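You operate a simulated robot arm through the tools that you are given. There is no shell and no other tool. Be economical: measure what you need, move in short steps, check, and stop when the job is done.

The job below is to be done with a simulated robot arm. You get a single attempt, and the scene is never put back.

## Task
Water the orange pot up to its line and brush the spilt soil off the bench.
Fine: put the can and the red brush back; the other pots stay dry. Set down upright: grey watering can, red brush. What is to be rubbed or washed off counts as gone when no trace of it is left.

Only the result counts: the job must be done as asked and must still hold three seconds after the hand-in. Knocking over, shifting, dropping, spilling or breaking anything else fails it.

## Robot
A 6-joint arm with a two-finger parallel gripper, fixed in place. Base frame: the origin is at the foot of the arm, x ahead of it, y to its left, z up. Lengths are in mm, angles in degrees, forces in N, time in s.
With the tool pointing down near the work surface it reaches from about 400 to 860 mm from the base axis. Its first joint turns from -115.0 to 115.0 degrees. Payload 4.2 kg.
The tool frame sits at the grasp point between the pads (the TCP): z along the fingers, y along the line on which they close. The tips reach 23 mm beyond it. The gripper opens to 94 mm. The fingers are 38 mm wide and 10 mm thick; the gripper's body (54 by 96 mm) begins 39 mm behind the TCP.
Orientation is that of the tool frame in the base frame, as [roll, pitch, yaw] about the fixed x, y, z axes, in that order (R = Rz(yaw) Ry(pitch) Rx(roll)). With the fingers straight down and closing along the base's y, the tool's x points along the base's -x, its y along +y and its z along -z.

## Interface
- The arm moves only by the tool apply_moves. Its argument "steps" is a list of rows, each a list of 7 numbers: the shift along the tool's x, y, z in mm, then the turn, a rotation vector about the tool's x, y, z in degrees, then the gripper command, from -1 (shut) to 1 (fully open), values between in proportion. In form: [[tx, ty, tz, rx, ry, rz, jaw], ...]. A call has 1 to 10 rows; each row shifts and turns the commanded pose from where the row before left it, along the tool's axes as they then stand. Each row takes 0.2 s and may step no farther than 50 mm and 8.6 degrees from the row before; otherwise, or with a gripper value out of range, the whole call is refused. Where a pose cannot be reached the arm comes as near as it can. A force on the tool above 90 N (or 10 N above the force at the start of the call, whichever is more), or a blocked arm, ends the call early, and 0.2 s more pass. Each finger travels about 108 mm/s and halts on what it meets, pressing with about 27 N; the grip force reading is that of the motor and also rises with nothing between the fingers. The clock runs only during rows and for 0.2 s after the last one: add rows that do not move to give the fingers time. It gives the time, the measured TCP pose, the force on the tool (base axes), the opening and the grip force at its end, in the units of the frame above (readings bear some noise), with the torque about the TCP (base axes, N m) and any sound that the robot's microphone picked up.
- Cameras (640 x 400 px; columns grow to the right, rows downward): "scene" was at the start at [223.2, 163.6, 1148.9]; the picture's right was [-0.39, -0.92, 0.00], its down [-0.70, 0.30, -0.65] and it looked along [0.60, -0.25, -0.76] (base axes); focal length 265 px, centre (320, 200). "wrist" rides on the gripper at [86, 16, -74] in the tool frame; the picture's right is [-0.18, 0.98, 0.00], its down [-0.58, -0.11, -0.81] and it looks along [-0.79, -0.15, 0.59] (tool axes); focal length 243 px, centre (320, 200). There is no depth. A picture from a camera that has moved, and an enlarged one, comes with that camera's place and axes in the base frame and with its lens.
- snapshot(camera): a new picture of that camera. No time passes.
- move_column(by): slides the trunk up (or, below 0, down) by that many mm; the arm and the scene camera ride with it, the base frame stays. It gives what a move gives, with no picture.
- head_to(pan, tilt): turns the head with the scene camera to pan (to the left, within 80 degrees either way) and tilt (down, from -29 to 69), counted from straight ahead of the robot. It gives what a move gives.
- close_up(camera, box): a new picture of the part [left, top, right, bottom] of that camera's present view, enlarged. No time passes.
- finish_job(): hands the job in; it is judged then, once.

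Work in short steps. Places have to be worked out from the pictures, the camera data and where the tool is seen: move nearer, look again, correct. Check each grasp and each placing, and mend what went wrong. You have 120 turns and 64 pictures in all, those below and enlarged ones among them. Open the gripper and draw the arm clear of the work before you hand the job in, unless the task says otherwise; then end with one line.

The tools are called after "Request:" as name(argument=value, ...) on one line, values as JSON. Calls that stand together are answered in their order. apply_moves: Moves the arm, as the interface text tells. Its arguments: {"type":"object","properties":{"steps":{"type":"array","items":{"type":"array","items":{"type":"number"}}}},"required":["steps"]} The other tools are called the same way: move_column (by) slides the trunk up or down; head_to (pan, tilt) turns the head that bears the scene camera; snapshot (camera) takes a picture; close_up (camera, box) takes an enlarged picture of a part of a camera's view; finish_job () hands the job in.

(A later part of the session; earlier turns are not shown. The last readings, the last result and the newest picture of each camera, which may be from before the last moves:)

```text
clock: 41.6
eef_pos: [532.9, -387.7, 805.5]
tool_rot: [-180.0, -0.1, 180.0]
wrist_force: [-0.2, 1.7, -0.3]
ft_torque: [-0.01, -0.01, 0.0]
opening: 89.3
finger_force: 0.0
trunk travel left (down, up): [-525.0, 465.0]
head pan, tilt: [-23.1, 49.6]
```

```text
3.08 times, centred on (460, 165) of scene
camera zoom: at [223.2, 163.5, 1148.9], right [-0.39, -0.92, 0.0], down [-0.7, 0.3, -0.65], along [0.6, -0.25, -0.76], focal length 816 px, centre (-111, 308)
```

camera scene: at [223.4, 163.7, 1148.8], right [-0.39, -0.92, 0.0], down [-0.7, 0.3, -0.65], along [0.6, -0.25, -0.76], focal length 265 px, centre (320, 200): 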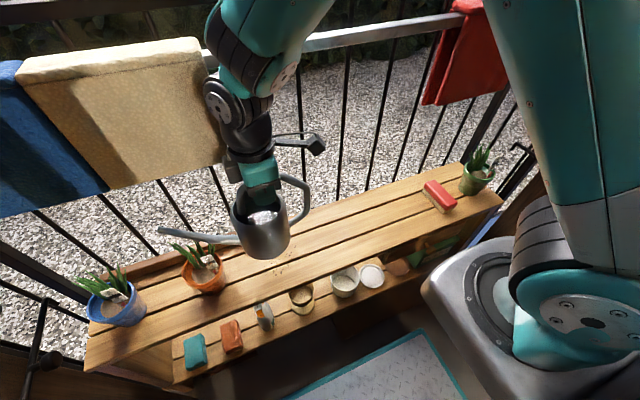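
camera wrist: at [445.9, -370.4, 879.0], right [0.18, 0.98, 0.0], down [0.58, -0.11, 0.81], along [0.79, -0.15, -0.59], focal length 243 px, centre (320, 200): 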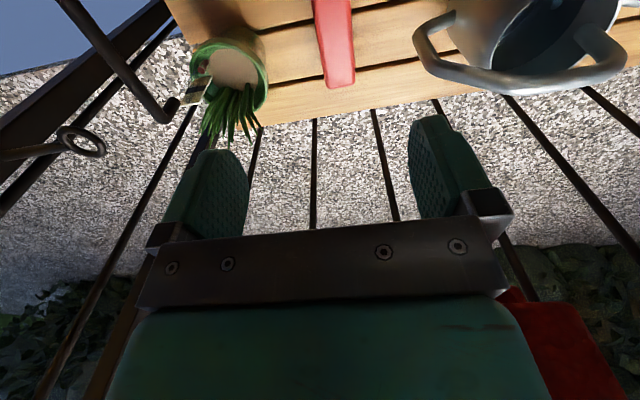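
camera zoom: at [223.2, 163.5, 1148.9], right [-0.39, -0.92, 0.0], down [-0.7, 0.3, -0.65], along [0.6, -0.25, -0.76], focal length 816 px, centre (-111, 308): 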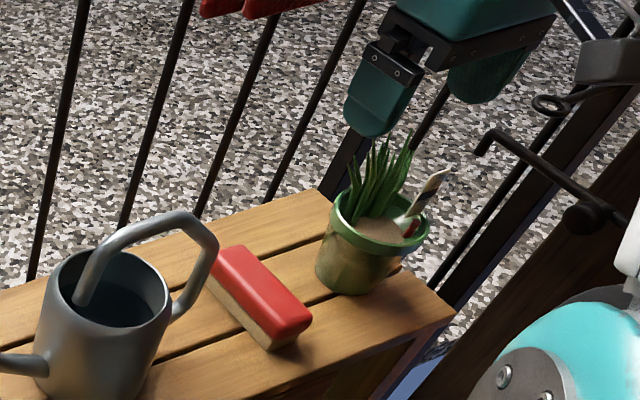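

The brush spans about x 522–615, y −396…−356, top z≈570, aligned with x. I centre above it at (569,−376) and descend partway.

Request:
apply_moves(steps=[[-36, 12, 0, 0, 0, 0, 0.9], [0, 0, 45, 0, 0, 0, 0.9], [0, 0, 45, 0, 0, 0, 0.9], [0, 0, 45, 0, 0, 0, 0.9], [0, 0, 30, 0, 0, 0, 0.9], [0, 0, 0, 0, 0, 0, 0.9]])

Request:
snapshot(camera="wrist")

Request:
close_up(camera="scene", box=[380, 110, 540, 240])

```text
clock: 43.0
eef_pos: [566.1, -376.0, 641.0]
tool_rot: [179.9, 0.0, 179.9]
wrist_force: [-0.1, -0.7, 0.2]
ft_torque: [0.02, -0.03, -0.02]
opening: 89.2
finger_force: 0.0
trunk travel left (down, up): [-525.0, 465.0]
head pan, tilt: [-23.1, 49.6]
```

```text
28 pictures are left
camera wrist: at [479.8, -359.9, 715.1], right [0.18, 0.98, 0.0], down [0.58, -0.11, 0.81], along [0.79, -0.15, -0.59], focal length 243 px, centre (320, 200)
```

wrist: 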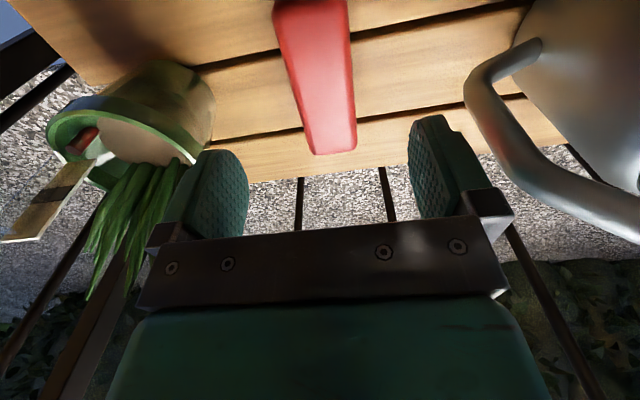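

```text
3.08 times, centred on (460, 175) of scene
camera zoom: at [223.2, 163.5, 1148.9], right [-0.39, -0.92, 0.0], down [-0.7, 0.3, -0.65], along [0.6, -0.25, -0.76], focal length 816 px, centre (-111, 277)
```

zoom: 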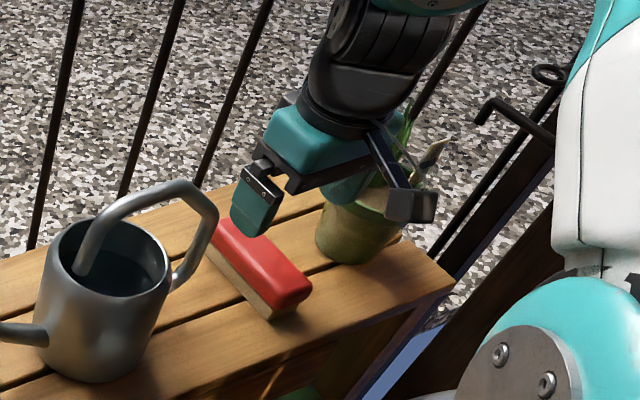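

I narrow the jaws to ~65 mm for clearance to the green pot, shift 3 mm, and descend to TCP z≈558.

Request:
apply_moves(steps=[[0, 3, 0, 0, 0, 0, 0.38], [0, 0, 20, 0, 0, 0, 0.38], [0, 0, 25, 0, 0, 0, 0.38], [0, 0, 20, 0, 0, 0, 0.38], [0, 0, 16, 0, 0, 0, 0.38], [0, 0, 0, 0, 0, 0, 0.38]])

Request:
close_up(camera="scene", box=[390, 140, 500, 230])

```text
clock: 44.4
eef_pos: [567.6, -368.4, 559.5]
tool_rot: [-180.0, -0.1, -180.0]
wrist_force: [0.2, 0.7, -0.6]
ft_torque: [0.01, 0.03, -0.02]
opening: 64.7
finger_force: 0.0
trunk travel left (down, up): [-525.0, 465.0]
head pan, tilt: [-23.1, 49.6]
```

```text
4.44 times, centred on (445, 185) of scene
camera zoom: at [223.2, 163.5, 1148.9], right [-0.39, -0.92, 0.0], down [-0.7, 0.3, -0.65], along [0.6, -0.25, -0.76], focal length 1179 px, centre (-236, 267)
```

zoom: 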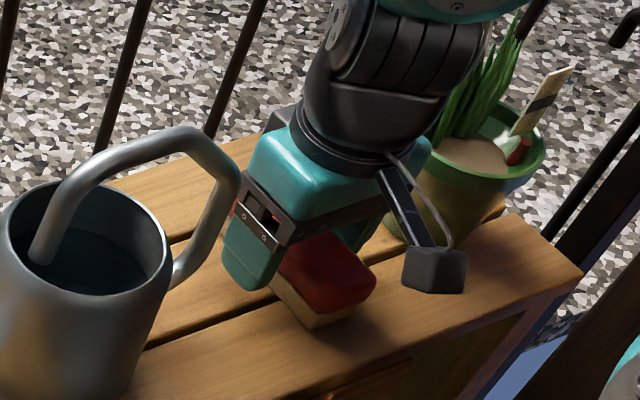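

Request:
apply_moves(steps=[[0, -2.5, 0, 0, 0, 0, 0.38], [0, 0, 0, 0, 0, 0, 0.1], [0, 0, 0, 0, 0, 0, -0.2], [0, 0, 0, 0, 0, 0, -1], [0, 0, 0, 0, 0, 0, -1], [0, 0, 0, 0, 0, 0, -1]])

Request:
apply_moves(steps=[[0, 0, -4, 0, 0, 0, -1], [0, 0, -10, 0, 0, 0, -1], [0, 0, -16, 0, 0, 0, -1], [0, 0, 0, 0, 0, 0, -1]])

Request:
close_up(camera="scene", box=[390, 130, 500, 220])

```text
clock: 45.8
eef_pos: [568.1, -372.3, 559.9]
tool_rot: [180.0, 0.0, 180.0]
wrist_force: [0.4, 0.1, 0.3]
ft_torque: [0.04, -0.06, 0.0]
opening: 41.6
finger_force: 27.1
trunk travel left (down, up): [-525.0, 465.0]
head pan, tilt: [-23.1, 49.6]
```

```text
clock: 46.8
eef_pos: [567.4, -373.5, 589.6]
tool_rot: [-180.0, 0.0, -179.9]
wrist_force: [-0.9, 0.8, -1.7]
ft_torque: [-0.03, 0.0, -0.05]
opening: 41.6
finger_force: 26.8
trunk travel left (down, up): [-525.0, 465.0]
head pan, tilt: [-23.1, 49.6]
```

```text
4.44 times, centred on (445, 175) of scene
camera zoom: at [223.2, 163.5, 1148.9], right [-0.39, -0.92, 0.0], down [-0.7, 0.3, -0.65], along [0.6, -0.25, -0.76], focal length 1179 px, centre (-236, 311)
```

zoom: 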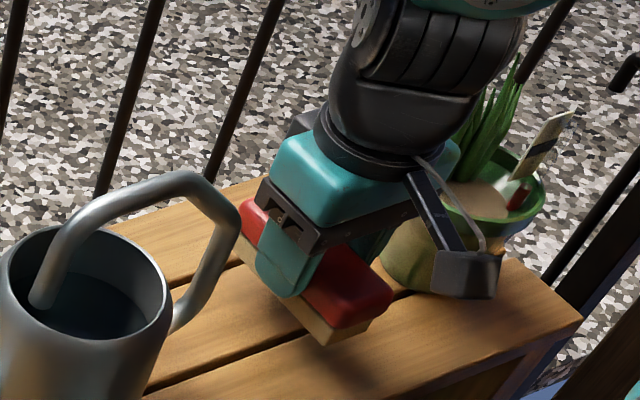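

The brush is held securely (41.6 mm, home TCP ≈ (568,−372,559.7)). I raise it well above the can and carry it to the soil.

Request:
apply_moves(steps=[[0, 0, -40, 0, 0, 0, -1], [0, 0, -50, 0, 0, 0, -1], [0, 0, -50, 0, 0, 0, -1], [0, 0, -50, 0, 0, 0, -1], [0, 10, -15, 0, 0, 0, -1], [0, 40, 0, 0, 0, 0, -1], [0, 48, 0, 0, 0, 0, -1], [0, 48, 0, 0, 0, 0, -1], [0, 48, 0, 0, 0, 0, -1], [0, 48, 0, 0, 0, 0, -1]])

Request:
apply_moves(steps=[[0, 48, 0, 0, 0, 0, -1], [0, 48, 0, 0, 0, 0, -1], [0, 48, 0, 0, 0, 0, -1], [0, 44, 10, 0, 0, 0, -1], [0, 30, 40, 0, 0, 0, -1], [0, 15, 50, 0, 0, 0, -1], [0, 0, 50, 0, 0, 0, -1], [0, 0, 30, 0, 0, 0, -1], [0, 0, 0, 0, 0, 0, -1]])

Request:
snapshot(camera="scene")

```text
clock: 49.0
eef_pos: [565.7, -129.7, 797.7]
tool_rot: [-180.0, 0.1, 180.0]
wrist_force: [4.4, 0.4, -7.6]
ft_torque: [-0.08, 0.61, -0.03]
opening: 41.4
finger_force: 26.7
trunk travel left (down, up): [-525.0, 465.0]
head pan, tilt: [-23.1, 49.6]
```

```text
refused: row 6 steps farther than a row can; nothing moved
```

```text
24 pictures are left
camera scene: at [222.3, 163.3, 1149.0], right [-0.39, -0.92, 0.0], down [-0.7, 0.3, -0.65], along [0.6, -0.25, -0.76], focal length 265 px, centre (320, 200)
```

scene: 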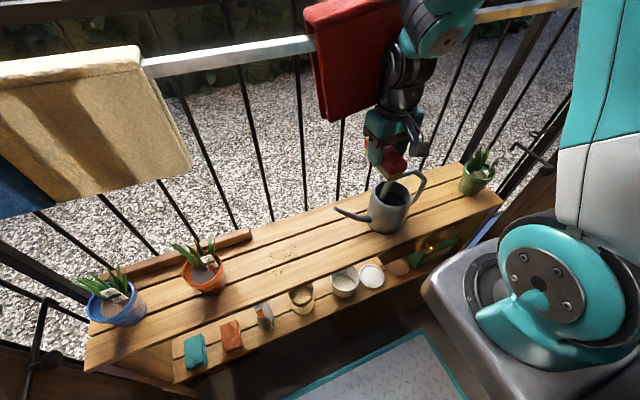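

The force reading (4.4, −7.6 N) and the scene show the hanging cloths displaced along the rail – the arm seems to be pushing them. I stop and look closely.

Request:
head_to(pan=-15, tilt=25)

Request:
snapshot(camera="scene")

```text
clock: 49.9
eef_pos: [565.6, -130.7, 796.2]
tool_rot: [180.0, 0.0, -179.9]
wrist_force: [3.8, 1.4, -6.1]
ft_torque: [-0.08, 0.54, -0.05]
opening: 41.5
finger_force: 26.9
trunk travel left (down, up): [-525.0, 465.0]
head pan, tilt: [-15.0, 25.0]
```

```text
23 pictures are left
camera scene: at [240.1, 170.3, 1185.8], right [-0.26, -0.97, 0.0], down [-0.41, 0.11, -0.91], along [0.88, -0.23, -0.42], focal length 265 px, centre (320, 200)
```

scene: 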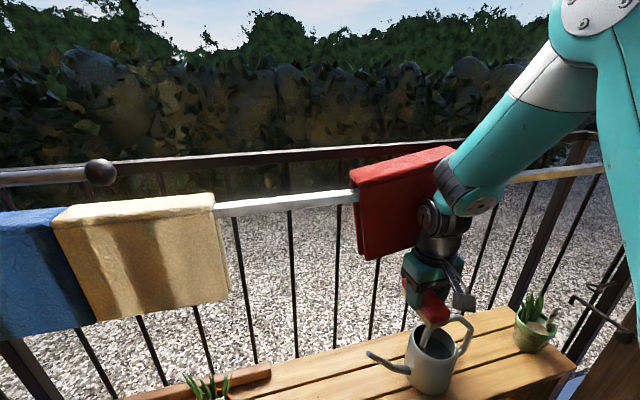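

Request:
close_up(camera="scene", box=[340, 180, 520, 400])

Request:
snapshot(camera="wrist")

```text
1.82 times, centred on (430, 290) of scene
camera zoom: at [240.1, 170.3, 1185.8], right [-0.26, -0.97, 0.0], down [-0.41, 0.11, -0.91], along [0.88, -0.23, -0.42], focal length 482 px, centre (120, 36)
```

zoom: 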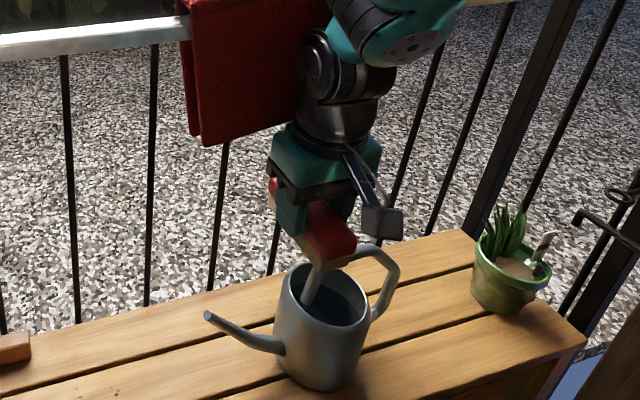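

```text
21 pictures are left
camera wrist: at [480.2, -113.9, 870.6], right [0.18, 0.98, 0.0], down [0.58, -0.11, 0.81], along [0.79, -0.15, -0.59], focal length 243 px, centre (320, 200)
```

wrist: 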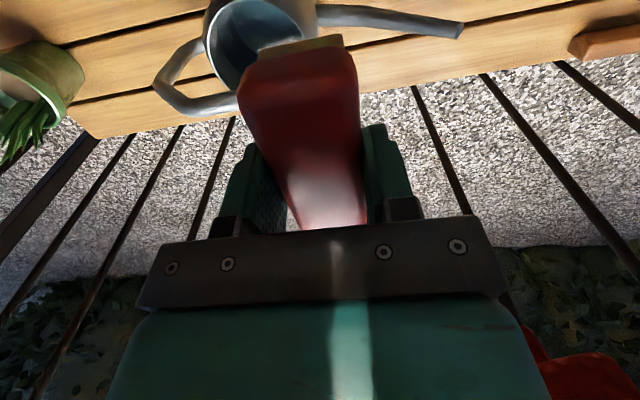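

The cloths slide on the rail and the arm's wrist pushes them when far forward at this height (x≥~557). I pull back toward the robot first, then travel along y close in and only go forward when low.

Request:
apply_moves(steps=[[25, 0, 0, 0, 0, 0, -1], [30, 0, 0, 0, 0, 0, -1], [20, 0, 0, 0, 0, 0, -1], [0, 0, 0, 0, 0, 0, -1]])

Request:
snapshot(camera="scene")

```text
clock: 50.9
eef_pos: [491.0, -132.3, 794.9]
tool_rot: [179.9, 0.0, 180.0]
wrist_force: [0.2, 0.2, -1.0]
ft_torque: [0.01, 0.01, 0.03]
opening: 41.6
finger_force: 26.8
trunk travel left (down, up): [-525.0, 465.0]
head pan, tilt: [-15.0, 25.0]
```

```text
20 pictures are left
camera scene: at [241.0, 170.0, 1185.8], right [-0.26, -0.97, 0.0], down [-0.41, 0.11, -0.91], along [0.88, -0.23, -0.42], focal length 265 px, centre (320, 200)
```

scene: 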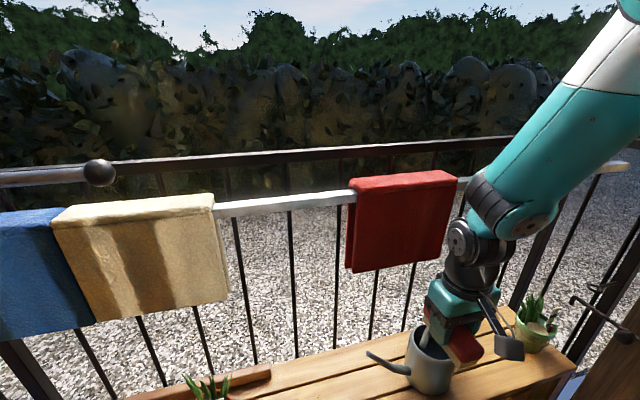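

Contact has ended. I travel along y at x≈515 and descend there.

Request:
apply_moves(steps=[[-6, 48, 0, 0, 0, 0, -1], [-6, 48, 0, 0, 0, 0, -1], [-6, 48, 0, 0, 0, 0, -1], [-6, 48, 0, 0, 0, 0, -1], [0, 0, 45, 0, 0, 0, -1], [0, 0, 45, 0, 0, 0, -1], [0, 0, 45, 0, 0, 0, -1], [0, 0, 45, 0, 0, 0, -1], [0, 0, 0, 0, 0, 0, -1]])

Request:
head_to(pan=-15, tilt=42)

Request:
snapshot(camera="scene")

```text
clock: 52.9
eef_pos: [514.5, 64.6, 614.4]
tool_rot: [179.9, -0.1, 179.9]
wrist_force: [-0.2, 0.2, -0.5]
ft_torque: [0.0, -0.03, -0.04]
opening: 41.6
finger_force: 27.1
trunk travel left (down, up): [-525.0, 465.0]
head pan, tilt: [-15.0, 25.0]
```

```text
clock: 53.7
eef_pos: [515.2, 64.2, 615.7]
tool_rot: [180.0, 0.0, -180.0]
wrist_force: [0.6, -0.3, -0.7]
ft_torque: [-0.01, -0.04, 0.01]
opening: 41.7
finger_force: 27.4
trunk travel left (down, up): [-525.0, 465.0]
head pan, tilt: [-15.0, 42.0]
```

```text
19 pictures are left
camera scene: at [232.8, 172.3, 1159.5], right [-0.26, -0.97, 0.0], down [-0.65, 0.17, -0.74], along [0.72, -0.19, -0.67], focal length 265 px, centre (320, 200)
```

scene: 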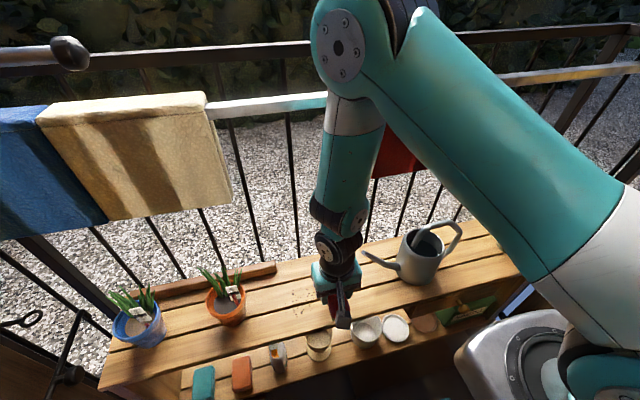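

Now I move over the soil edge (x≈547) and lower the brush onto the bench.

Request:
apply_moves(steps=[[-16, 0, 10, 0, 0, 0, -1], [-16, 0, 20, 0, 0, 0, -1], [0, 0, 15, 0, 0, 0, -1], [0, 0, 6, 0, 0, 0, -1], [0, 0, 3, 0, 0, 0, -1], [0, 0, 2, 0, 0, 0, -1], [0, 0, 0, 0, 0, 0, -1]])

```text
clock: 55.3
eef_pos: [548.1, 62.5, 558.8]
tool_rot: [179.9, -0.1, -180.0]
wrist_force: [0.3, -1.4, 4.4]
ft_torque: [-0.03, -0.08, -0.02]
opening: 41.6
finger_force: 27.2
trunk travel left (down, up): [-525.0, 465.0]
head pan, tilt: [-15.0, 42.0]
```

Brush contacts lightly (≈4–5 N). I press slightly more and sweep along +y.

Request:
apply_moves(steps=[[0, 0, 1, 0, 0, 0, -1], [0, 16, 0, 0, 0, 0, -1], [0, 16, 0, 0, 0, 0, -1], [0, 16, 0, 0, 0, 0, -1], [0, 16, 0, 0, 0, 0, -1], [0, 16, 0, 0, 0, 0, -1], [0, 16, 0, 0, 0, 0, -1], [0, 16, 0, 0, 0, 0, -1], [0, 16, 0, 0, 0, 0, -1], [0, 0, 0, 0, 0, 0, -1]])

Request:
close_up(camera="scene", box=[200, 220, 400, 345])

```text
clock: 57.5
eef_pos: [549.1, 189.3, 556.8]
tool_rot: [-180.0, -0.2, -179.9]
wrist_force: [-0.3, -0.2, -1.1]
ft_torque: [-0.01, 0.01, -0.01]
opening: 41.5
finger_force: 26.5
trunk travel left (down, up): [-525.0, 465.0]
head pan, tilt: [-15.0, 42.0]
```

```text
3.20 times, centred on (300, 282) of scene
camera zoom: at [232.7, 172.3, 1159.2], right [-0.26, -0.97, 0.0], down [-0.65, 0.17, -0.74], along [0.72, -0.19, -0.67], focal length 849 px, centre (384, -64)
```

zoom: 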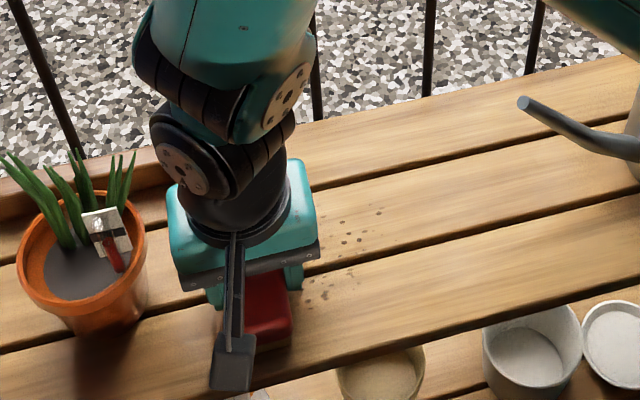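

Some grains are gone, but the contact has vanished (−1 N) and some remain. I press down further.

Request:
apply_moves(steps=[[0, 0, 1, 0, 0, 0, -1], [0, 0, 1, 0, 0, 0, -1], [0, 0, 1, 0, 0, 0, -1], [0, 0, 0, 0, 0, 0, -1]])

```text
clock: 58.5
eef_pos: [549.0, 188.9, 555.4]
tool_rot: [179.9, 0.2, 179.9]
wrist_force: [-3.3, -2.3, 19.0]
ft_torque: [-0.07, 0.03, 0.0]
opening: 41.7
finger_force: 27.1
trunk travel left (down, up): [-525.0, 465.0]
head pan, tilt: [-15.0, 42.0]
```

Request:
apply_moves(steps=[[0, -14, 0, 0, 0, 0, -1], [0, -14, 0, 0, 0, 0, -1], [0, -14, 0, 0, 0, 0, -1], [0, -14, 0, 0, 0, 0, -1], [0, -14, 0, 0, 0, 0, -1], [0, -14, 0, 0, 0, 0, -1], [0, -14, 0, 0, 0, 0, -1], [0, -14, 0, 0, 0, 0, -1], [0, -14, 0, 0, 0, 0, -1], [0, 0, 0, 0, 0, 0, -1]])

Request:
close_up(camera="scene", box=[200, 220, 400, 345])

```text
clock: 60.7
eef_pos: [548.1, 64.3, 555.7]
tool_rot: [179.9, 0.1, 180.0]
wrist_force: [0.2, 7.7, 19.0]
ft_torque: [0.1, 0.06, -0.03]
opening: 41.9
finger_force: 26.6
trunk travel left (down, up): [-525.0, 465.0]
head pan, tilt: [-15.0, 42.0]
```

```text
3.20 times, centred on (300, 282) of scene
camera zoom: at [232.2, 172.4, 1159.7], right [-0.26, -0.97, 0.0], down [-0.65, 0.17, -0.74], along [0.72, -0.19, -0.67], focal length 849 px, centre (384, -64)
```

zoom: 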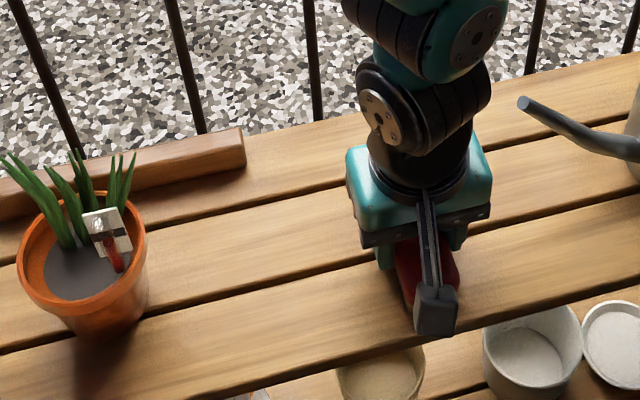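

The visible bench is clean. I make one more pass shifted 25 mm away from the robot to cover the far grains.

Request:
apply_moves(steps=[[-12, 0, 0, 0, 0, 0, -1], [-13, 0, 0, 0, 0, 0, -1], [0, 14, 0, 0, 0, 0, -1], [0, 14, 0, 0, 0, 0, -1], [0, 14, 0, 0, 0, 0, -1], [0, 14, 0, 0, 0, 0, -1], [0, 14, 0, 0, 0, 0, -1], [0, 14, 0, 0, 0, 0, -1], [0, 14, 0, 0, 0, 0, -1], [0, 14, 0, 0, 0, 0, -1]])

Request:
apply_moves(steps=[[5, 0, -8, 0, 0, 0, -1], [40, 0, -20, 0, 0, 0, -1], [14, 0, -30, 0, 0, 0, -1], [0, 0, 0, 0, 0, 0, -1]])

Request:
close_up(camera="scene", box=[200, 220, 400, 345])

```text
clock: 62.9
eef_pos: [573.5, 176.2, 554.1]
tool_rot: [180.0, 0.1, -180.0]
wrist_force: [-0.6, -6.0, 16.6]
ft_torque: [-0.12, 0.05, 0.12]
opening: 41.8
finger_force: 26.7
trunk travel left (down, up): [-525.0, 465.0]
head pan, tilt: [-15.0, 42.0]
```

```text
clock: 63.9
eef_pos: [513.5, 175.6, 609.3]
tool_rot: [179.9, -0.1, 180.0]
wrist_force: [0.1, 0.3, -1.6]
ft_torque: [0.0, 0.03, -0.02]
opening: 41.5
finger_force: 26.9
trunk travel left (down, up): [-525.0, 465.0]
head pan, tilt: [-15.0, 42.0]
```

```text
3.20 times, centred on (300, 282) of scene
camera zoom: at [232.8, 172.2, 1159.4], right [-0.26, -0.97, 0.0], down [-0.65, 0.17, -0.74], along [0.72, -0.19, -0.67], focal length 849 px, centre (384, -64)
```

zoom: 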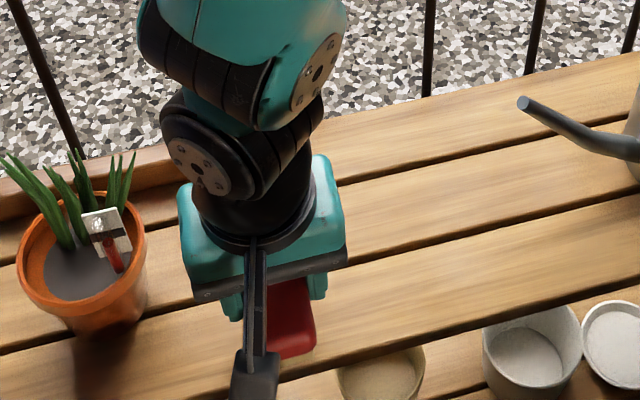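

The bench is clean. Now I take the brush back, staying close in (x≈515) to avoid the cloths and passing above the can.

Request:
apply_moves(steps=[[0, 0, -45, 0, 0, 0, -1], [0, 0, -45, 0, 0, 0, -1], [0, -10, -45, 0, 0, 0, -1], [0, -30, -30, 0, 0, 0, -1], [0, -48, 0, 0, 0, 0, -1], [0, -48, 0, 0, 0, 0, -1], [0, -48, 0, 0, 0, 0, -1], [0, -48, 0, 0, 0, 0, -1], [0, -48, 0, 0, 0, 0, -1], [0, -48, 0, 0, 0, 0, -1]])

Request:
apply_moves(steps=[[0, -48, 0, 0, 0, 0, -1], [0, -48, 0, 0, 0, 0, -1], [0, -48, 0, 0, 0, 0, -1], [0, -48, 0, 0, 0, 0, -1], [0, -27.5, 0, 0, 0, 0, -1], [0, 0, 40, 0, 0, 0, -1], [0, 0, 45, 0, 0, 0, -1], [0, 0, 40, 0, 0, 0, -1], [0, 0, 0, 0, 0, 0, -1]])

Request:
snapshot(camera="scene")

```text
clock: 66.1
eef_pos: [515.1, -152.8, 775.9]
tool_rot: [-179.9, -0.1, -179.8]
wrist_force: [0.7, 0.3, -1.7]
ft_torque: [0.01, 0.04, 0.02]
opening: 41.6
finger_force: 26.4
trunk travel left (down, up): [-525.0, 465.0]
head pan, tilt: [-15.0, 42.0]
```

```text
clock: 68.1
eef_pos: [512.8, -369.5, 649.9]
tool_rot: [-180.0, 0.0, 180.0]
wrist_force: [-0.3, 0.2, -1.1]
ft_torque: [0.02, 0.0, -0.02]
opening: 41.9
finger_force: 27.2
trunk travel left (down, up): [-525.0, 465.0]
head pan, tilt: [-15.0, 42.0]
```

```text
15 pictures are left
camera scene: at [232.7, 172.1, 1159.5], right [-0.26, -0.97, 0.0], down [-0.65, 0.17, -0.74], along [0.72, -0.19, -0.67], focal length 265 px, centre (320, 200)
```

scene: 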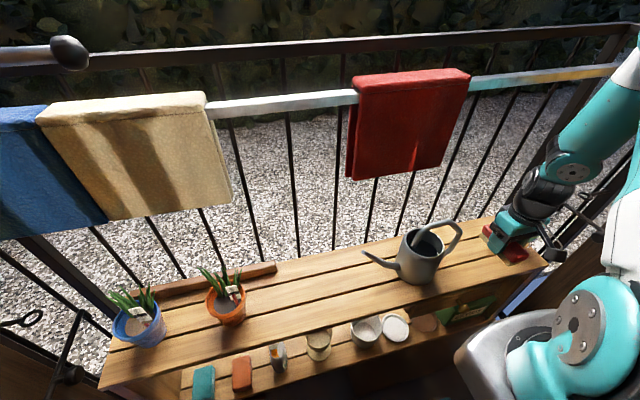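

Now forward to x=568 and down onto the brush's old place.

Request:
apply_moves(steps=[[-27, -1, 5, 0, 0, 0, -1], [-27, -1, 10, 0, 0, 0, -1], [0, 0, 30, 0, 0, 0, -1], [0, 0, 25, 0, 0, 0, -1], [0, 0, 13, 0, 0, 0, -1], [0, 0, 5, 0, 0, 0, -1], [0, 0, 2, 0, 0, 0, -1], [0, 0, 0, 0, 0, 0, -1]])

Request:
apply_moves(steps=[[0, 0, 1, 0, 0, 0, -1], [0, 0, 1, 0, 0, 0, -1], [0, 0, 1, 0, 0, 0, -1], [0, 0, 0, 0, 0, 0, -1]])

```text
clock: 69.9
eef_pos: [569.1, -374.3, 562.8]
tool_rot: [179.9, 0.0, 180.0]
wrist_force: [-0.7, -0.7, -0.8]
ft_torque: [0.02, -0.01, -0.03]
opening: 41.6
finger_force: 27.2
trunk travel left (down, up): [-525.0, 465.0]
head pan, tilt: [-15.0, 42.0]
```

```text
clock: 70.9
eef_pos: [569.4, -374.8, 559.1]
tool_rot: [180.0, 0.1, 179.9]
wrist_force: [0.1, 0.4, -0.9]
ft_torque: [0.01, -0.02, 0.0]
opening: 41.7
finger_force: 27.0
trunk travel left (down, up): [-525.0, 465.0]
head pan, tilt: [-15.0, 42.0]
```

Request:
apply_moves(steps=[[0, 0, 1, 0, 0, 0, -1], [0, 0, 1, 0, 0, 0, -1], [0, 0, 1, 0, 0, 0, -1], [0, 0, 0, 0, 0, 0, -1]])

```text
clock: 71.9
eef_pos: [568.6, -374.0, 556.4]
tool_rot: [-180.0, 0.0, -180.0]
wrist_force: [0.1, -0.7, -0.8]
ft_torque: [0.0, -0.02, 0.0]
opening: 41.5
finger_force: 27.4
trunk travel left (down, up): [-525.0, 465.0]
head pan, tilt: [-15.0, 42.0]
```

Request:
apply_moves(steps=[[0, 0, 1, 0, 0, 0, -1], [0, 0, 0, 0, 0, 0, -1]])

Request:
apply_moves(steps=[[0, 0, 1, 0, 0, 0, -1], [0, 0, 0, 0, 0, 0, -1]])

```text
clock: 72.5
eef_pos: [569.0, -373.7, 556.4]
tool_rot: [179.9, -0.1, 180.0]
wrist_force: [0.0, 0.1, -1.4]
ft_torque: [0.0, 0.03, -0.02]
opening: 41.4
finger_force: 26.9
trunk travel left (down, up): [-525.0, 465.0]
head pan, tilt: [-15.0, 42.0]
```

```text
clock: 73.1
eef_pos: [570.5, -373.3, 555.0]
tool_rot: [-180.0, 0.0, 180.0]
wrist_force: [0.3, -0.1, -1.9]
ft_torque: [-0.01, 0.04, 0.0]
opening: 41.8
finger_force: 26.9
trunk travel left (down, up): [-525.0, 465.0]
head pan, tilt: [-15.0, 42.0]
```

Request:
apply_moves(steps=[[0, 0, 1, 0, 0, 0, -1], [0, 0, 0, 0, 0, 0, -1]])

Request:
apply_moves(steps=[[0, 0, 0.7, 0, 0, 0, -1], [0, 0, 0, 0, 0, 0, -1]])

```text
clock: 73.7
eef_pos: [570.7, -373.8, 553.4]
tool_rot: [-180.0, 0.0, -180.0]
wrist_force: [-2.5, 2.0, 7.6]
ft_torque: [0.04, -0.43, 0.02]
opening: 41.4
finger_force: 27.1
trunk travel left (down, up): [-525.0, 465.0]
head pan, tilt: [-15.0, 42.0]
```

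```text
clock: 74.3
eef_pos: [569.0, -374.0, 553.6]
tool_rot: [-179.9, 0.1, -180.0]
wrist_force: [-2.3, -0.7, 14.2]
ft_torque: [0.07, -0.23, -0.02]
opening: 41.1
finger_force: 26.9
trunk travel left (down, up): [-525.0, 465.0]
head pan, tilt: [-15.0, 42.0]
```

Seated. I open the jaws to 65 mm, rise, and pull back.

Request:
apply_moves(steps=[[0, 0, -0.5, 0, 0, 0, -0.6], [0, 0, 0, 0, 0, 0, 0.1], [0, 0, 0, 0, 0, 0, 0.38], [0, 0, 0, 0, 0, 0, 0.38], [0, 0, -10, 0, 0, 0, 0.38], [0, 0, -30, 0, 0, 0, 0.38], [0, 0, -40, 0, 0, 0, 0.38], [40, 0, -20, 0, 0, 0, 0.38], [20, 0, -40, 0, 0, 0, 0.38], [0, 0, -40, 0, 0, 0, 0.38]])

Request:
head_to(pan=-23.1, tilt=49.6)

Request:
snapshot(camera="scene")

```text
clock: 76.5
eef_pos: [511.3, -373.6, 733.1]
tool_rot: [179.9, -0.1, -180.0]
wrist_force: [0.4, 0.6, -0.4]
ft_torque: [-0.01, -0.04, 0.02]
opening: 64.8
finger_force: 0.1
trunk travel left (down, up): [-525.0, 465.0]
head pan, tilt: [-15.0, 42.0]
```

```text
clock: 77.2
eef_pos: [511.7, -373.7, 732.6]
tool_rot: [-180.0, -0.1, -180.0]
wrist_force: [0.7, 0.6, 0.0]
ft_torque: [0.01, -0.02, 0.01]
opening: 64.9
finger_force: 0.0
trunk travel left (down, up): [-525.0, 465.0]
head pan, tilt: [-23.1, 49.6]
```

```text
14 pictures are left
camera scene: at [223.1, 163.4, 1148.8], right [-0.39, -0.92, 0.0], down [-0.7, 0.3, -0.65], along [0.6, -0.25, -0.76], focal length 265 px, centre (320, 200)
```

scene: 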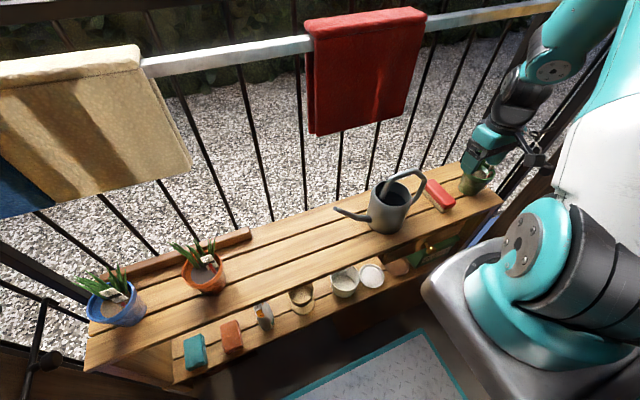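

Brush and can are back in place. The red, beige and blue cloths have been slid along the rail by the arm; I want to put them back. I look closely at them first.

Request:
close_up(camera="scene", box=[290, 0, 450, 100])

Request:
close_up(camera="scene", box=[360, 150, 520, 250])

```text
4.00 times, centred on (370, 50) of scene
camera zoom: at [223.1, 163.4, 1148.8], right [-0.39, -0.92, 0.0], down [-0.7, 0.3, -0.65], along [0.6, -0.25, -0.76], focal length 1061 px, centre (120, 800)
```

zoom: 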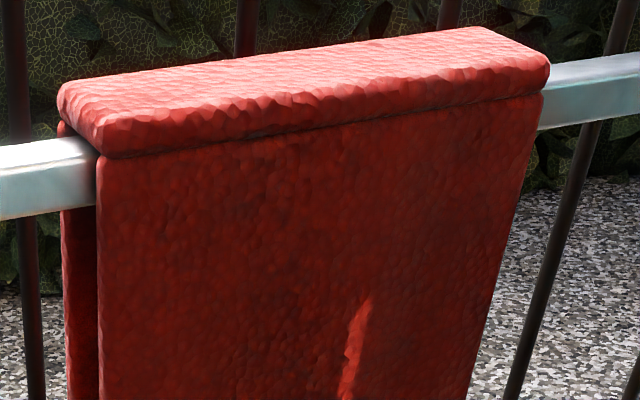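

```text
4.00 times, centred on (440, 200) of scene
camera zoom: at [223.1, 163.4, 1148.8], right [-0.39, -0.92, 0.0], down [-0.7, 0.3, -0.65], along [0.6, -0.25, -0.76], focal length 1061 px, centre (-160, 200)
```

zoom: 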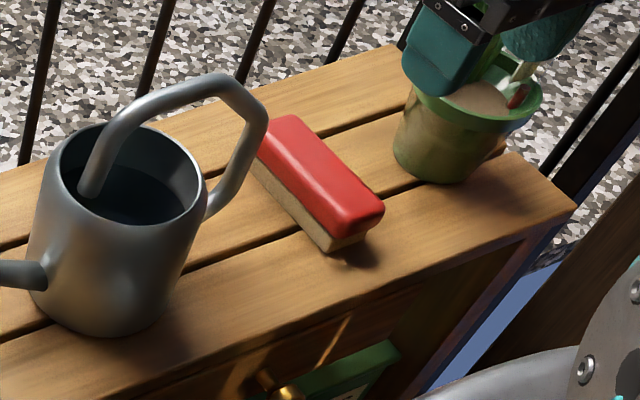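

The cloths are rigid U-shaped pieces (≈200 mm wide, front face x≈628, top z≈1016) sitting on the rail. Red must go about −257 mm in y, beige about −344, blue about −170. I go to the free gap at y≈60 to set the tool horizontal and push red back by its +y edge.

Request:
apply_moves(steps=[[2, 43.4, -14.7, 0, 0, 0, -1], [2, 43.4, -14.7, 0, 0, 0, -1], [2, 43.4, -14.7, 0, 0, 0, -1], [2, 43.4, -14.7, 0, 0, 0, -1], [2, 43.4, -14.7, 0, 0, 0, -1], [2, 43.4, -14.7, 0, 0, 0, -1], [0, 43.4, -14.7, 0, 0, 0, -1], [0, 43.4, -14.7, 0, 0, 0, -1], [0, 43.4, -14.7, 0, 0, 0, -1], [0, 43.4, -14.7, 0, 0, 0, -1]])

Request:
apply_moves(steps=[[0, 0, 0, 0, -8.5, 0, -1], [0, 0, 0, 0, -8.5, 0, -1], [0, 0, 0, 0, -8.5, 0, -1], [0, 0, 0, 0, -8.5, 0, -1], [0, 0, 0, 0, -8.5, 0, -1], [0, 0, 0, 0, -8.5, 0, -1], [0, 0, 0, 0, -8.5, 0, -1], [0, 0, 0, 0, -8.5, 0, -1], [0, 0, 0, 0, 0, 0, -1]])

```text
clock: 79.4
eef_pos: [495.3, 62.8, 881.0]
tool_rot: [-180.0, 0.1, 180.0]
wrist_force: [-0.2, -0.2, 0.2]
ft_torque: [0.06, -0.02, -0.02]
opening: 0.0
finger_force: 26.8
trunk travel left (down, up): [-525.0, 465.0]
head pan, tilt: [-23.1, 49.6]
```

```text
clock: 81.4
eef_pos: [546.7, 117.4, 903.0]
tool_rot: [180.0, 68.2, -180.0]
wrist_force: [0.2, 0.7, -0.1]
ft_torque: [0.02, 0.04, -0.01]
opening: 0.2
finger_force: 27.4
out of reach, approached as far as the arm can: row 4, 5, 6, 7, 8
trunk travel left (down, up): [-525.0, 465.0]
head pan, tilt: [-23.1, 49.6]
```

Request:
head_to(pan=-15, tilt=30)

Request:
snapshot(camera="scene")

```text
clock: 82.2
eef_pos: [546.1, 117.2, 903.5]
tool_rot: [-179.9, 67.9, -180.0]
wrist_force: [-0.3, -0.7, -0.6]
ft_torque: [0.0, 0.0, -0.07]
opening: 0.0
finger_force: 27.0
trunk travel left (down, up): [-525.0, 465.0]
head pan, tilt: [-15.0, 30.0]
```

```text
11 pictures are left
camera scene: at [239.3, 170.4, 1177.7], right [-0.26, -0.97, 0.0], down [-0.48, 0.13, -0.87], along [0.84, -0.22, -0.5], focal length 265 px, centre (320, 200)
```

scene: 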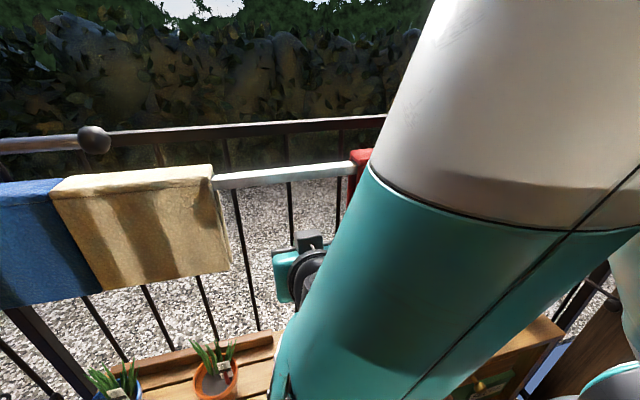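

The arm folded with its elbow low; I check that it's clear of the shelf before pushing.

Request:
head_to(pan=-10, tilt=60)

Request:
snapshot(camera="scene")

```text
clock: 83.2
eef_pos: [545.6, 116.7, 903.7]
tool_rot: [-179.9, 68.0, 180.0]
wrist_force: [-0.2, 0.3, 0.2]
ft_torque: [0.0, 0.02, -0.03]
opening: 0.0
finger_force: 27.2
trunk travel left (down, up): [-525.0, 465.0]
head pan, tilt: [-10.0, 60.0]
```

```text
10 pictures are left
camera scene: at [217.6, 182.3, 1135.7], right [-0.17, -0.98, 0.0], down [-0.85, 0.15, -0.5], along [0.49, -0.09, -0.87], focal length 265 px, centre (320, 200)
```

scene: 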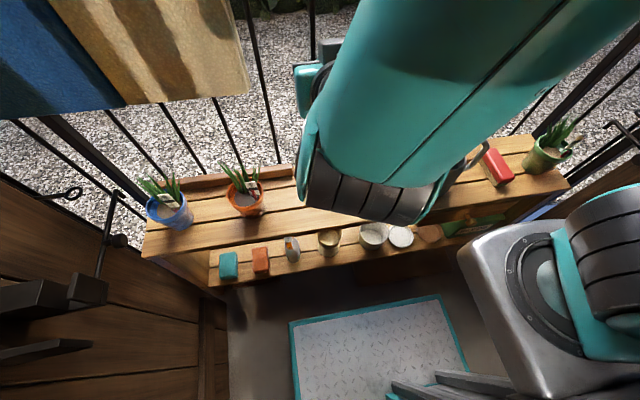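

The elbow is well above everything. I now position the closed fingers beside red's +y edge: y≈45, z≈945, then forward to x≈617.

Request:
apply_moves(steps=[[-13, -24, -5.2, 0, 0, 0, -1], [-13, -24, -5.2, 0, 0, 0, -1], [-13, -24, -5.2, 0, 0, 0, -1], [-8.8, 0, 22, 0, 0, 0, -1], [-8.8, 0, 22, 0, 0, 0, -1], [-8.8, 0, 22, 0, 0, 0, -1], [0, 0, 0, 0, 0, 0, -1]])

Request:
snapshot(camera="wrist")

```text
clock: 84.8
eef_pos: [638.9, 75.8, 957.2]
tool_rot: [-179.8, 67.7, -179.8]
wrist_force: [-84.5, -0.2, -2.8]
ft_torque: [0.69, -3.39, -2.25]
opening: 0.1
finger_force: 27.1
out of reach, approached as far as the arm can: row 1, 2, 3
trunk travel left (down, up): [-525.0, 465.0]
head pan, tilt: [-10.0, 60.0]
```

```text
9 pictures are left
camera wrist: at [538.9, 91.4, 905.4], right [0.07, 0.98, 0.17], down [-0.53, -0.11, 0.84], along [0.85, -0.15, 0.51], focal length 243 px, centre (320, 200)
```

wrist: 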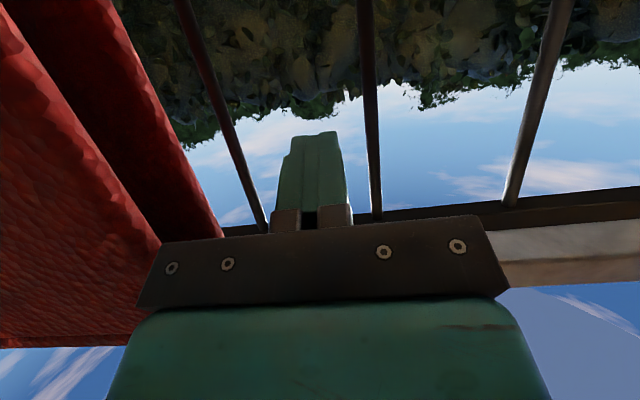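

The gripper body bumped the rail (84 N), so the rail front is nearer (x≈613). I back off 25 mm, then push red in −y.

Request:
apply_moves(steps=[[5, 0, -12, 0, 0, 0, -1], [4.5, 0, -11.5, 0, 0, 0, -1], [0, 0, 0, 0, 0, 0, -1]])

Request:
apply_moves(steps=[[0, -20, 0, 0, 0, 0, -1], [0, -20, 0, 0, 0, 0, -1], [0, -15, 0, 0, 0, 0, -1], [0, 0, 0, 0, 0, 0, -1]])

```text
clock: 85.6
eef_pos: [619.0, 74.5, 959.1]
tool_rot: [-180.0, 68.1, 179.9]
wrist_force: [-0.3, -0.3, 0.5]
ft_torque: [0.01, 0.01, 0.01]
opening: 0.1
finger_force: 26.9
trunk travel left (down, up): [-525.0, 465.0]
head pan, tilt: [-10.0, 60.0]
```

```text
clock: 86.6
eef_pos: [619.8, 18.7, 957.2]
tool_rot: [-179.9, 68.1, -179.9]
wrist_force: [-0.2, 0.0, -0.2]
ft_torque: [-0.02, -0.01, 0.01]
opening: 0.0
finger_force: 27.1
trunk travel left (down, up): [-525.0, 465.0]
head pan, tilt: [-10.0, 60.0]
```

Request:
apply_moves(steps=[[0, -6, 0, 0, 0, 0, -1], [0, -6, 0, 0, 0, 0, -1], [0, -6, 0, 0, 0, 0, -1], [0, 0, 0, 0, 0, 0, -1]])

```text
clock: 87.6
eef_pos: [619.3, 2.1, 957.4]
tool_rot: [-179.9, 68.0, -180.0]
wrist_force: [0.3, 0.9, 0.7]
ft_torque: [0.0, 0.0, -0.01]
opening: 0.0
finger_force: 26.6
trunk travel left (down, up): [-525.0, 465.0]
head pan, tilt: [-10.0, 60.0]
```

Request:
apply_moves(steps=[[0, -8, 0, 0, 0, 0, -1], [0, -8, 0, 0, 0, 0, -1], [0, -8, 0, 0, 0, 0, -1], [0, -8, 0, 0, 0, 0, -1]])

Request:
head_to(pan=-23.1, tilt=49.6)

Request:
snapshot(camera="scene")

```text
clock: 88.6
eef_pos: [626.1, -27.2, 962.1]
tool_rot: [-179.9, 67.8, -179.9]
wrist_force: [-13.1, 5.7, -2.1]
ft_torque: [-0.08, -0.69, -0.29]
opening: 0.3
finger_force: 27.5
out of reach, approached as far as the arm can: row 1, 3
trunk travel left (down, up): [-525.0, 465.0]
head pan, tilt: [-10.0, 60.0]
```

```text
clock: 89.3
eef_pos: [625.4, -27.6, 961.3]
tool_rot: [-179.9, 67.9, -180.0]
wrist_force: [-16.5, 5.2, -1.8]
ft_torque: [-0.04, -0.81, -0.36]
opening: 0.0
finger_force: 27.3
trunk travel left (down, up): [-525.0, 465.0]
head pan, tilt: [-23.1, 49.6]
```

```text
8 pictures are left
camera scene: at [222.5, 163.8, 1148.9], right [-0.39, -0.92, 0.0], down [-0.7, 0.3, -0.65], along [0.6, -0.25, -0.76], focal length 265 px, centre (320, 200)
```

scene: 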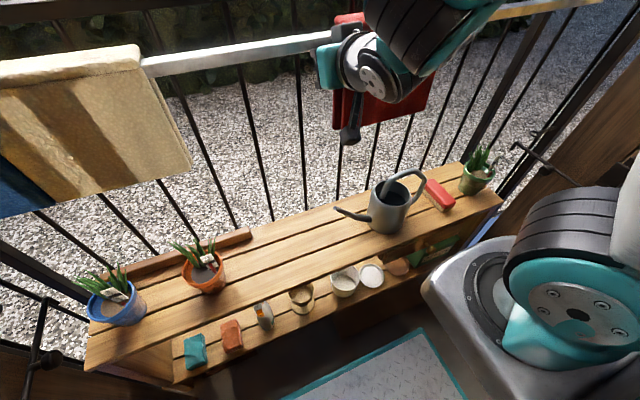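

Red moves along nicely. I keep pushing about 180 mm more, easing off the rail a little as I go.

Request:
apply_moves(steps=[[0.7, -18, -1.8, 0, 0, 0, -1], [0.7, -18, -1.8, 0, 0, 0, -1], [0.7, -18, -1.8, 0, 0, 0, -1], [0.3, -18, -0.9, 0, 0, 0, -1], [0.3, -18, -0.9, 0, 0, 0, -1], [0.3, -18, -0.9, 0, 0, 0, -1], [0, -18, 0, 0, 0, 0, -1], [0, -18, 0, 0, 0, 0, -1], [0, -18, 0, 0, 0, 0, -1], [0, -18, 0, 0, 0, 0, -1]])

Request:
close_up(camera="scene", box=[240, 0, 640, 250])

```text
clock: 90.1
eef_pos: [626.6, -67.3, 963.9]
tool_rot: [179.5, 67.2, -180.0]
wrist_force: [-50.7, 19.0, 8.5]
ft_torque: [-0.84, -2.22, -2.14]
opening: 0.2
finger_force: 27.4
out of reach, approached as far as the arm can: row 1, 2, 3
trunk travel left (down, up): [-525.0, 465.0]
head pan, tilt: [-23.1, 49.6]
stopped in row 3: the force on the tool passed its limit (the readings are from after the stop); the commanded pose is now the measured one
```

```text
1.60 times, centred on (440, 125) of scene
camera zoom: at [220.7, 164.3, 1149.6], right [-0.39, -0.92, 0.0], down [-0.7, 0.3, -0.65], along [0.6, -0.26, -0.76], focal length 424 px, centre (128, 320)
```

zoom: 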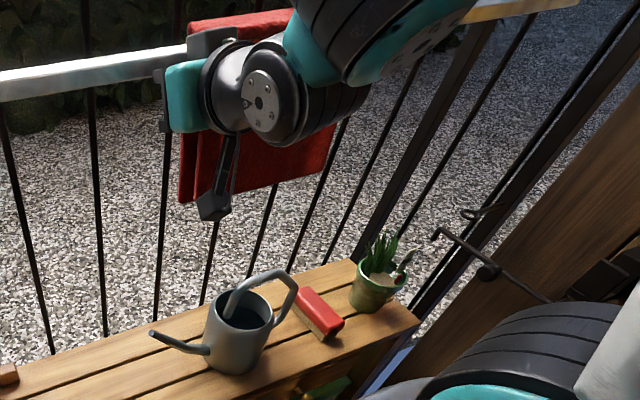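

Pushing got blocked because the horizontal pose is at its inner reach limit and presses the rail. I back off and lower with a steeper tool (≈45°), to push the flap's edge below the rail.

Request:
apply_moves(steps=[[17, 2, -4, 0, 4, 0, -1], [17, 2, -3, 0, 4, 0, -1], [17, 2, -1, 0, 4, 0, -1], [17, 0, 1, 0, 4, 0, -1], [16, 0, 3, 0, 4, 0, -1], [0, 0, 0, 0, 3, 0, -1], [0, 0, 0, 0, 0, 0, -1]])

```text
clock: 90.5
eef_pos: [625.5, -68.6, 962.2]
tool_rot: [-179.7, 64.6, -179.9]
wrist_force: [-74.0, -9.8, 33.9]
ft_torque: [0.16, -3.74, -1.0]
opening: 0.2
finger_force: 27.6
out of reach, approached as far as the arm can: row 1, 2
trunk travel left (down, up): [-525.0, 465.0]
head pan, tilt: [-23.1, 49.6]
stopped in row 2: the force on the tool passed its limit (the readings are from after the stop); the commanded pose is now the measured one
```

Request:
apply_moves(steps=[[0, 8, -10, 0, 0, 0, -1], [0, 10, -10, 0, 0, 0, -1], [0, 12, -5, 0, 0, 0, -1], [0, 12, -5, 0, 0, 0, -1]])

```text
clock: 91.5
eef_pos: [610.9, -25.0, 970.9]
tool_rot: [-179.8, 63.7, -179.8]
wrist_force: [-4.3, -12.2, -24.8]
ft_torque: [0.37, -0.01, -0.06]
opening: 0.0
finger_force: 26.8
out of reach, approached as far as the arm can: row 1, 2
trunk travel left (down, up): [-525.0, 465.0]
head pan, tilt: [-23.1, 49.6]
```

Request:
apply_moves(steps=[[11, 0, 0, 0, 0, 0, -1], [11, 0, 0, 0, 0, 0, -1], [11, 0, -3, 0, 0, 0, -1], [0, 0, 0, 0, 0, 0, -1]])

```text
clock: 92.5
eef_pos: [615.9, -16.9, 958.7]
tool_rot: [-179.8, 64.2, -179.8]
wrist_force: [-0.3, 1.3, -0.3]
ft_torque: [0.01, -0.01, 0.03]
opening: 0.0
finger_force: 27.2
out of reach, approached as far as the arm can: row 1, 2, 3
trunk travel left (down, up): [-525.0, 465.0]
head pan, tilt: [-23.1, 49.6]
```

Free again. I reduce the tool's forward tilt while lowering and backing away.

Request:
apply_moves(steps=[[8, 3, -6, 0, 6, 0, -1], [12, 3, -6, 0, 6, 0, -1], [14, 3, -4, 0, 6, 0, -1], [14, 3, 0, 0, 4, 0, -1], [0, 0, 0, 0, 0, 0, -1]])

```text
clock: 93.7
eef_pos: [574.2, -4.6, 926.5]
tool_rot: [-179.9, 42.1, -179.9]
wrist_force: [0.8, -0.3, 0.5]
ft_torque: [0.0, 0.0, 0.0]
opening: 0.1
finger_force: 27.1
trunk travel left (down, up): [-525.0, 465.0]
head pan, tilt: [-23.1, 49.6]
```

Request:
apply_moves(steps=[[-2.5, -15, 16, 0, 0, 0, -1], [-2.5, -20, 16, 0, 0, 0, -1], [0, -10, 0, 0, 0, 0, -1], [0, -10, 0, 0, 0, 0, -1], [0, -12, 0, 0, 0, 0, -1], [0, -12, 0, 0, 0, 0, -1], [0, 0, 0, 0, 0, 0, -1]])

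```text
clock: 95.3
eef_pos: [599.6, -83.2, 907.5]
tool_rot: [-179.9, 42.1, -179.9]
wrist_force: [-0.6, -0.8, -0.6]
ft_torque: [0.0, 0.01, 0.0]
opening: 0.0
finger_force: 26.3
trunk travel left (down, up): [-525.0, 465.0]
head pan, tilt: [-23.1, 49.6]
```

Request:
snapshot(camera="wrist")

```text
6 pictures are left
camera wrist: at [486.0, -67.2, 903.7], right [0.14, 0.98, 0.12], down [-0.11, -0.11, 0.99], along [0.98, -0.15, 0.09], focal length 243 px, centre (320, 200)
```

wrist: 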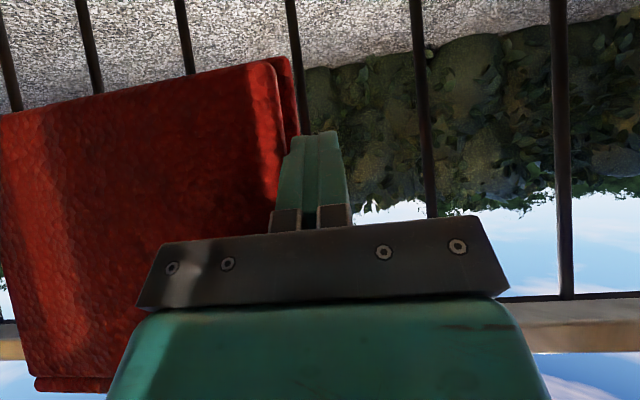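

The finger is right beside red's edge (edge y≈−99). I push on.

Request:
apply_moves(steps=[[0, -8, 0, 0, 0, 0, -1], [0, -8, 0, 0, 0, 0, -1], [0, -10, 0, 0, 0, 0, -1]])

```text
clock: 96.1
eef_pos: [598.7, -108.3, 906.5]
tool_rot: [180.0, 42.2, -179.9]
wrist_force: [1.0, -0.3, 0.4]
ft_torque: [0.01, 0.0, 0.03]
opening: 0.0
finger_force: 27.1
trunk travel left (down, up): [-525.0, 465.0]
head pan, tilt: [-23.1, 49.6]
```

No contact – the fingertip passes in front. I step back, go 16 mm further forward and push again.

Request:
apply_moves(steps=[[0, 18, 0, 0, 0, 0, -1], [0, 18, 0, 0, 0, 0, -1], [-6, 0, 5.4, 0, 0, 0, -1], [-6, 0, 5.4, 0, 0, 0, -1], [0, -12, 0, 0, 0, 0, -1], [0, -12, 0, 0, 0, 0, -1], [0, -12, 0, 0, 0, 0, -1], [0, -12, 0, 0, 0, 0, -1], [0, -12, 0, 0, 0, 0, -1], [0, 0, 0, 0, 0, 0, -1]])

```text
clock: 98.3
eef_pos: [617.1, -134.2, 908.1]
tool_rot: [-179.9, 42.2, -179.8]
wrist_force: [0.0, -0.3, 0.0]
ft_torque: [0.01, 0.0, 0.0]
opening: 0.0
finger_force: 27.1
trunk travel left (down, up): [-525.0, 465.0]
head pan, tilt: [-23.1, 49.6]
```

Request:
close_up(camera="scene", box=[240, 0, 640, 250])

```text
1.60 times, centred on (440, 125) of scene
camera zoom: at [223.1, 163.5, 1148.8], right [-0.39, -0.92, 0.0], down [-0.7, 0.3, -0.65], along [0.6, -0.25, -0.76], focal length 424 px, centre (128, 320)
```

zoom: 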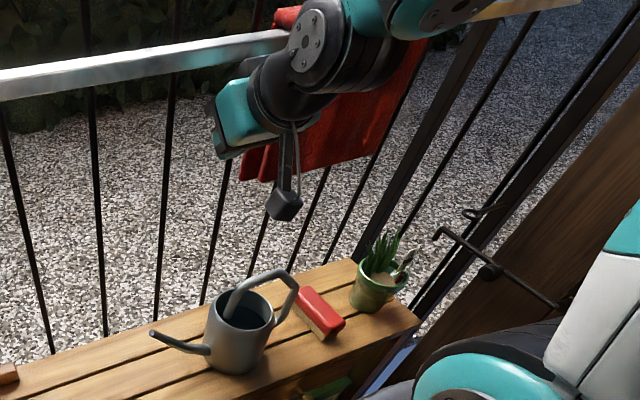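

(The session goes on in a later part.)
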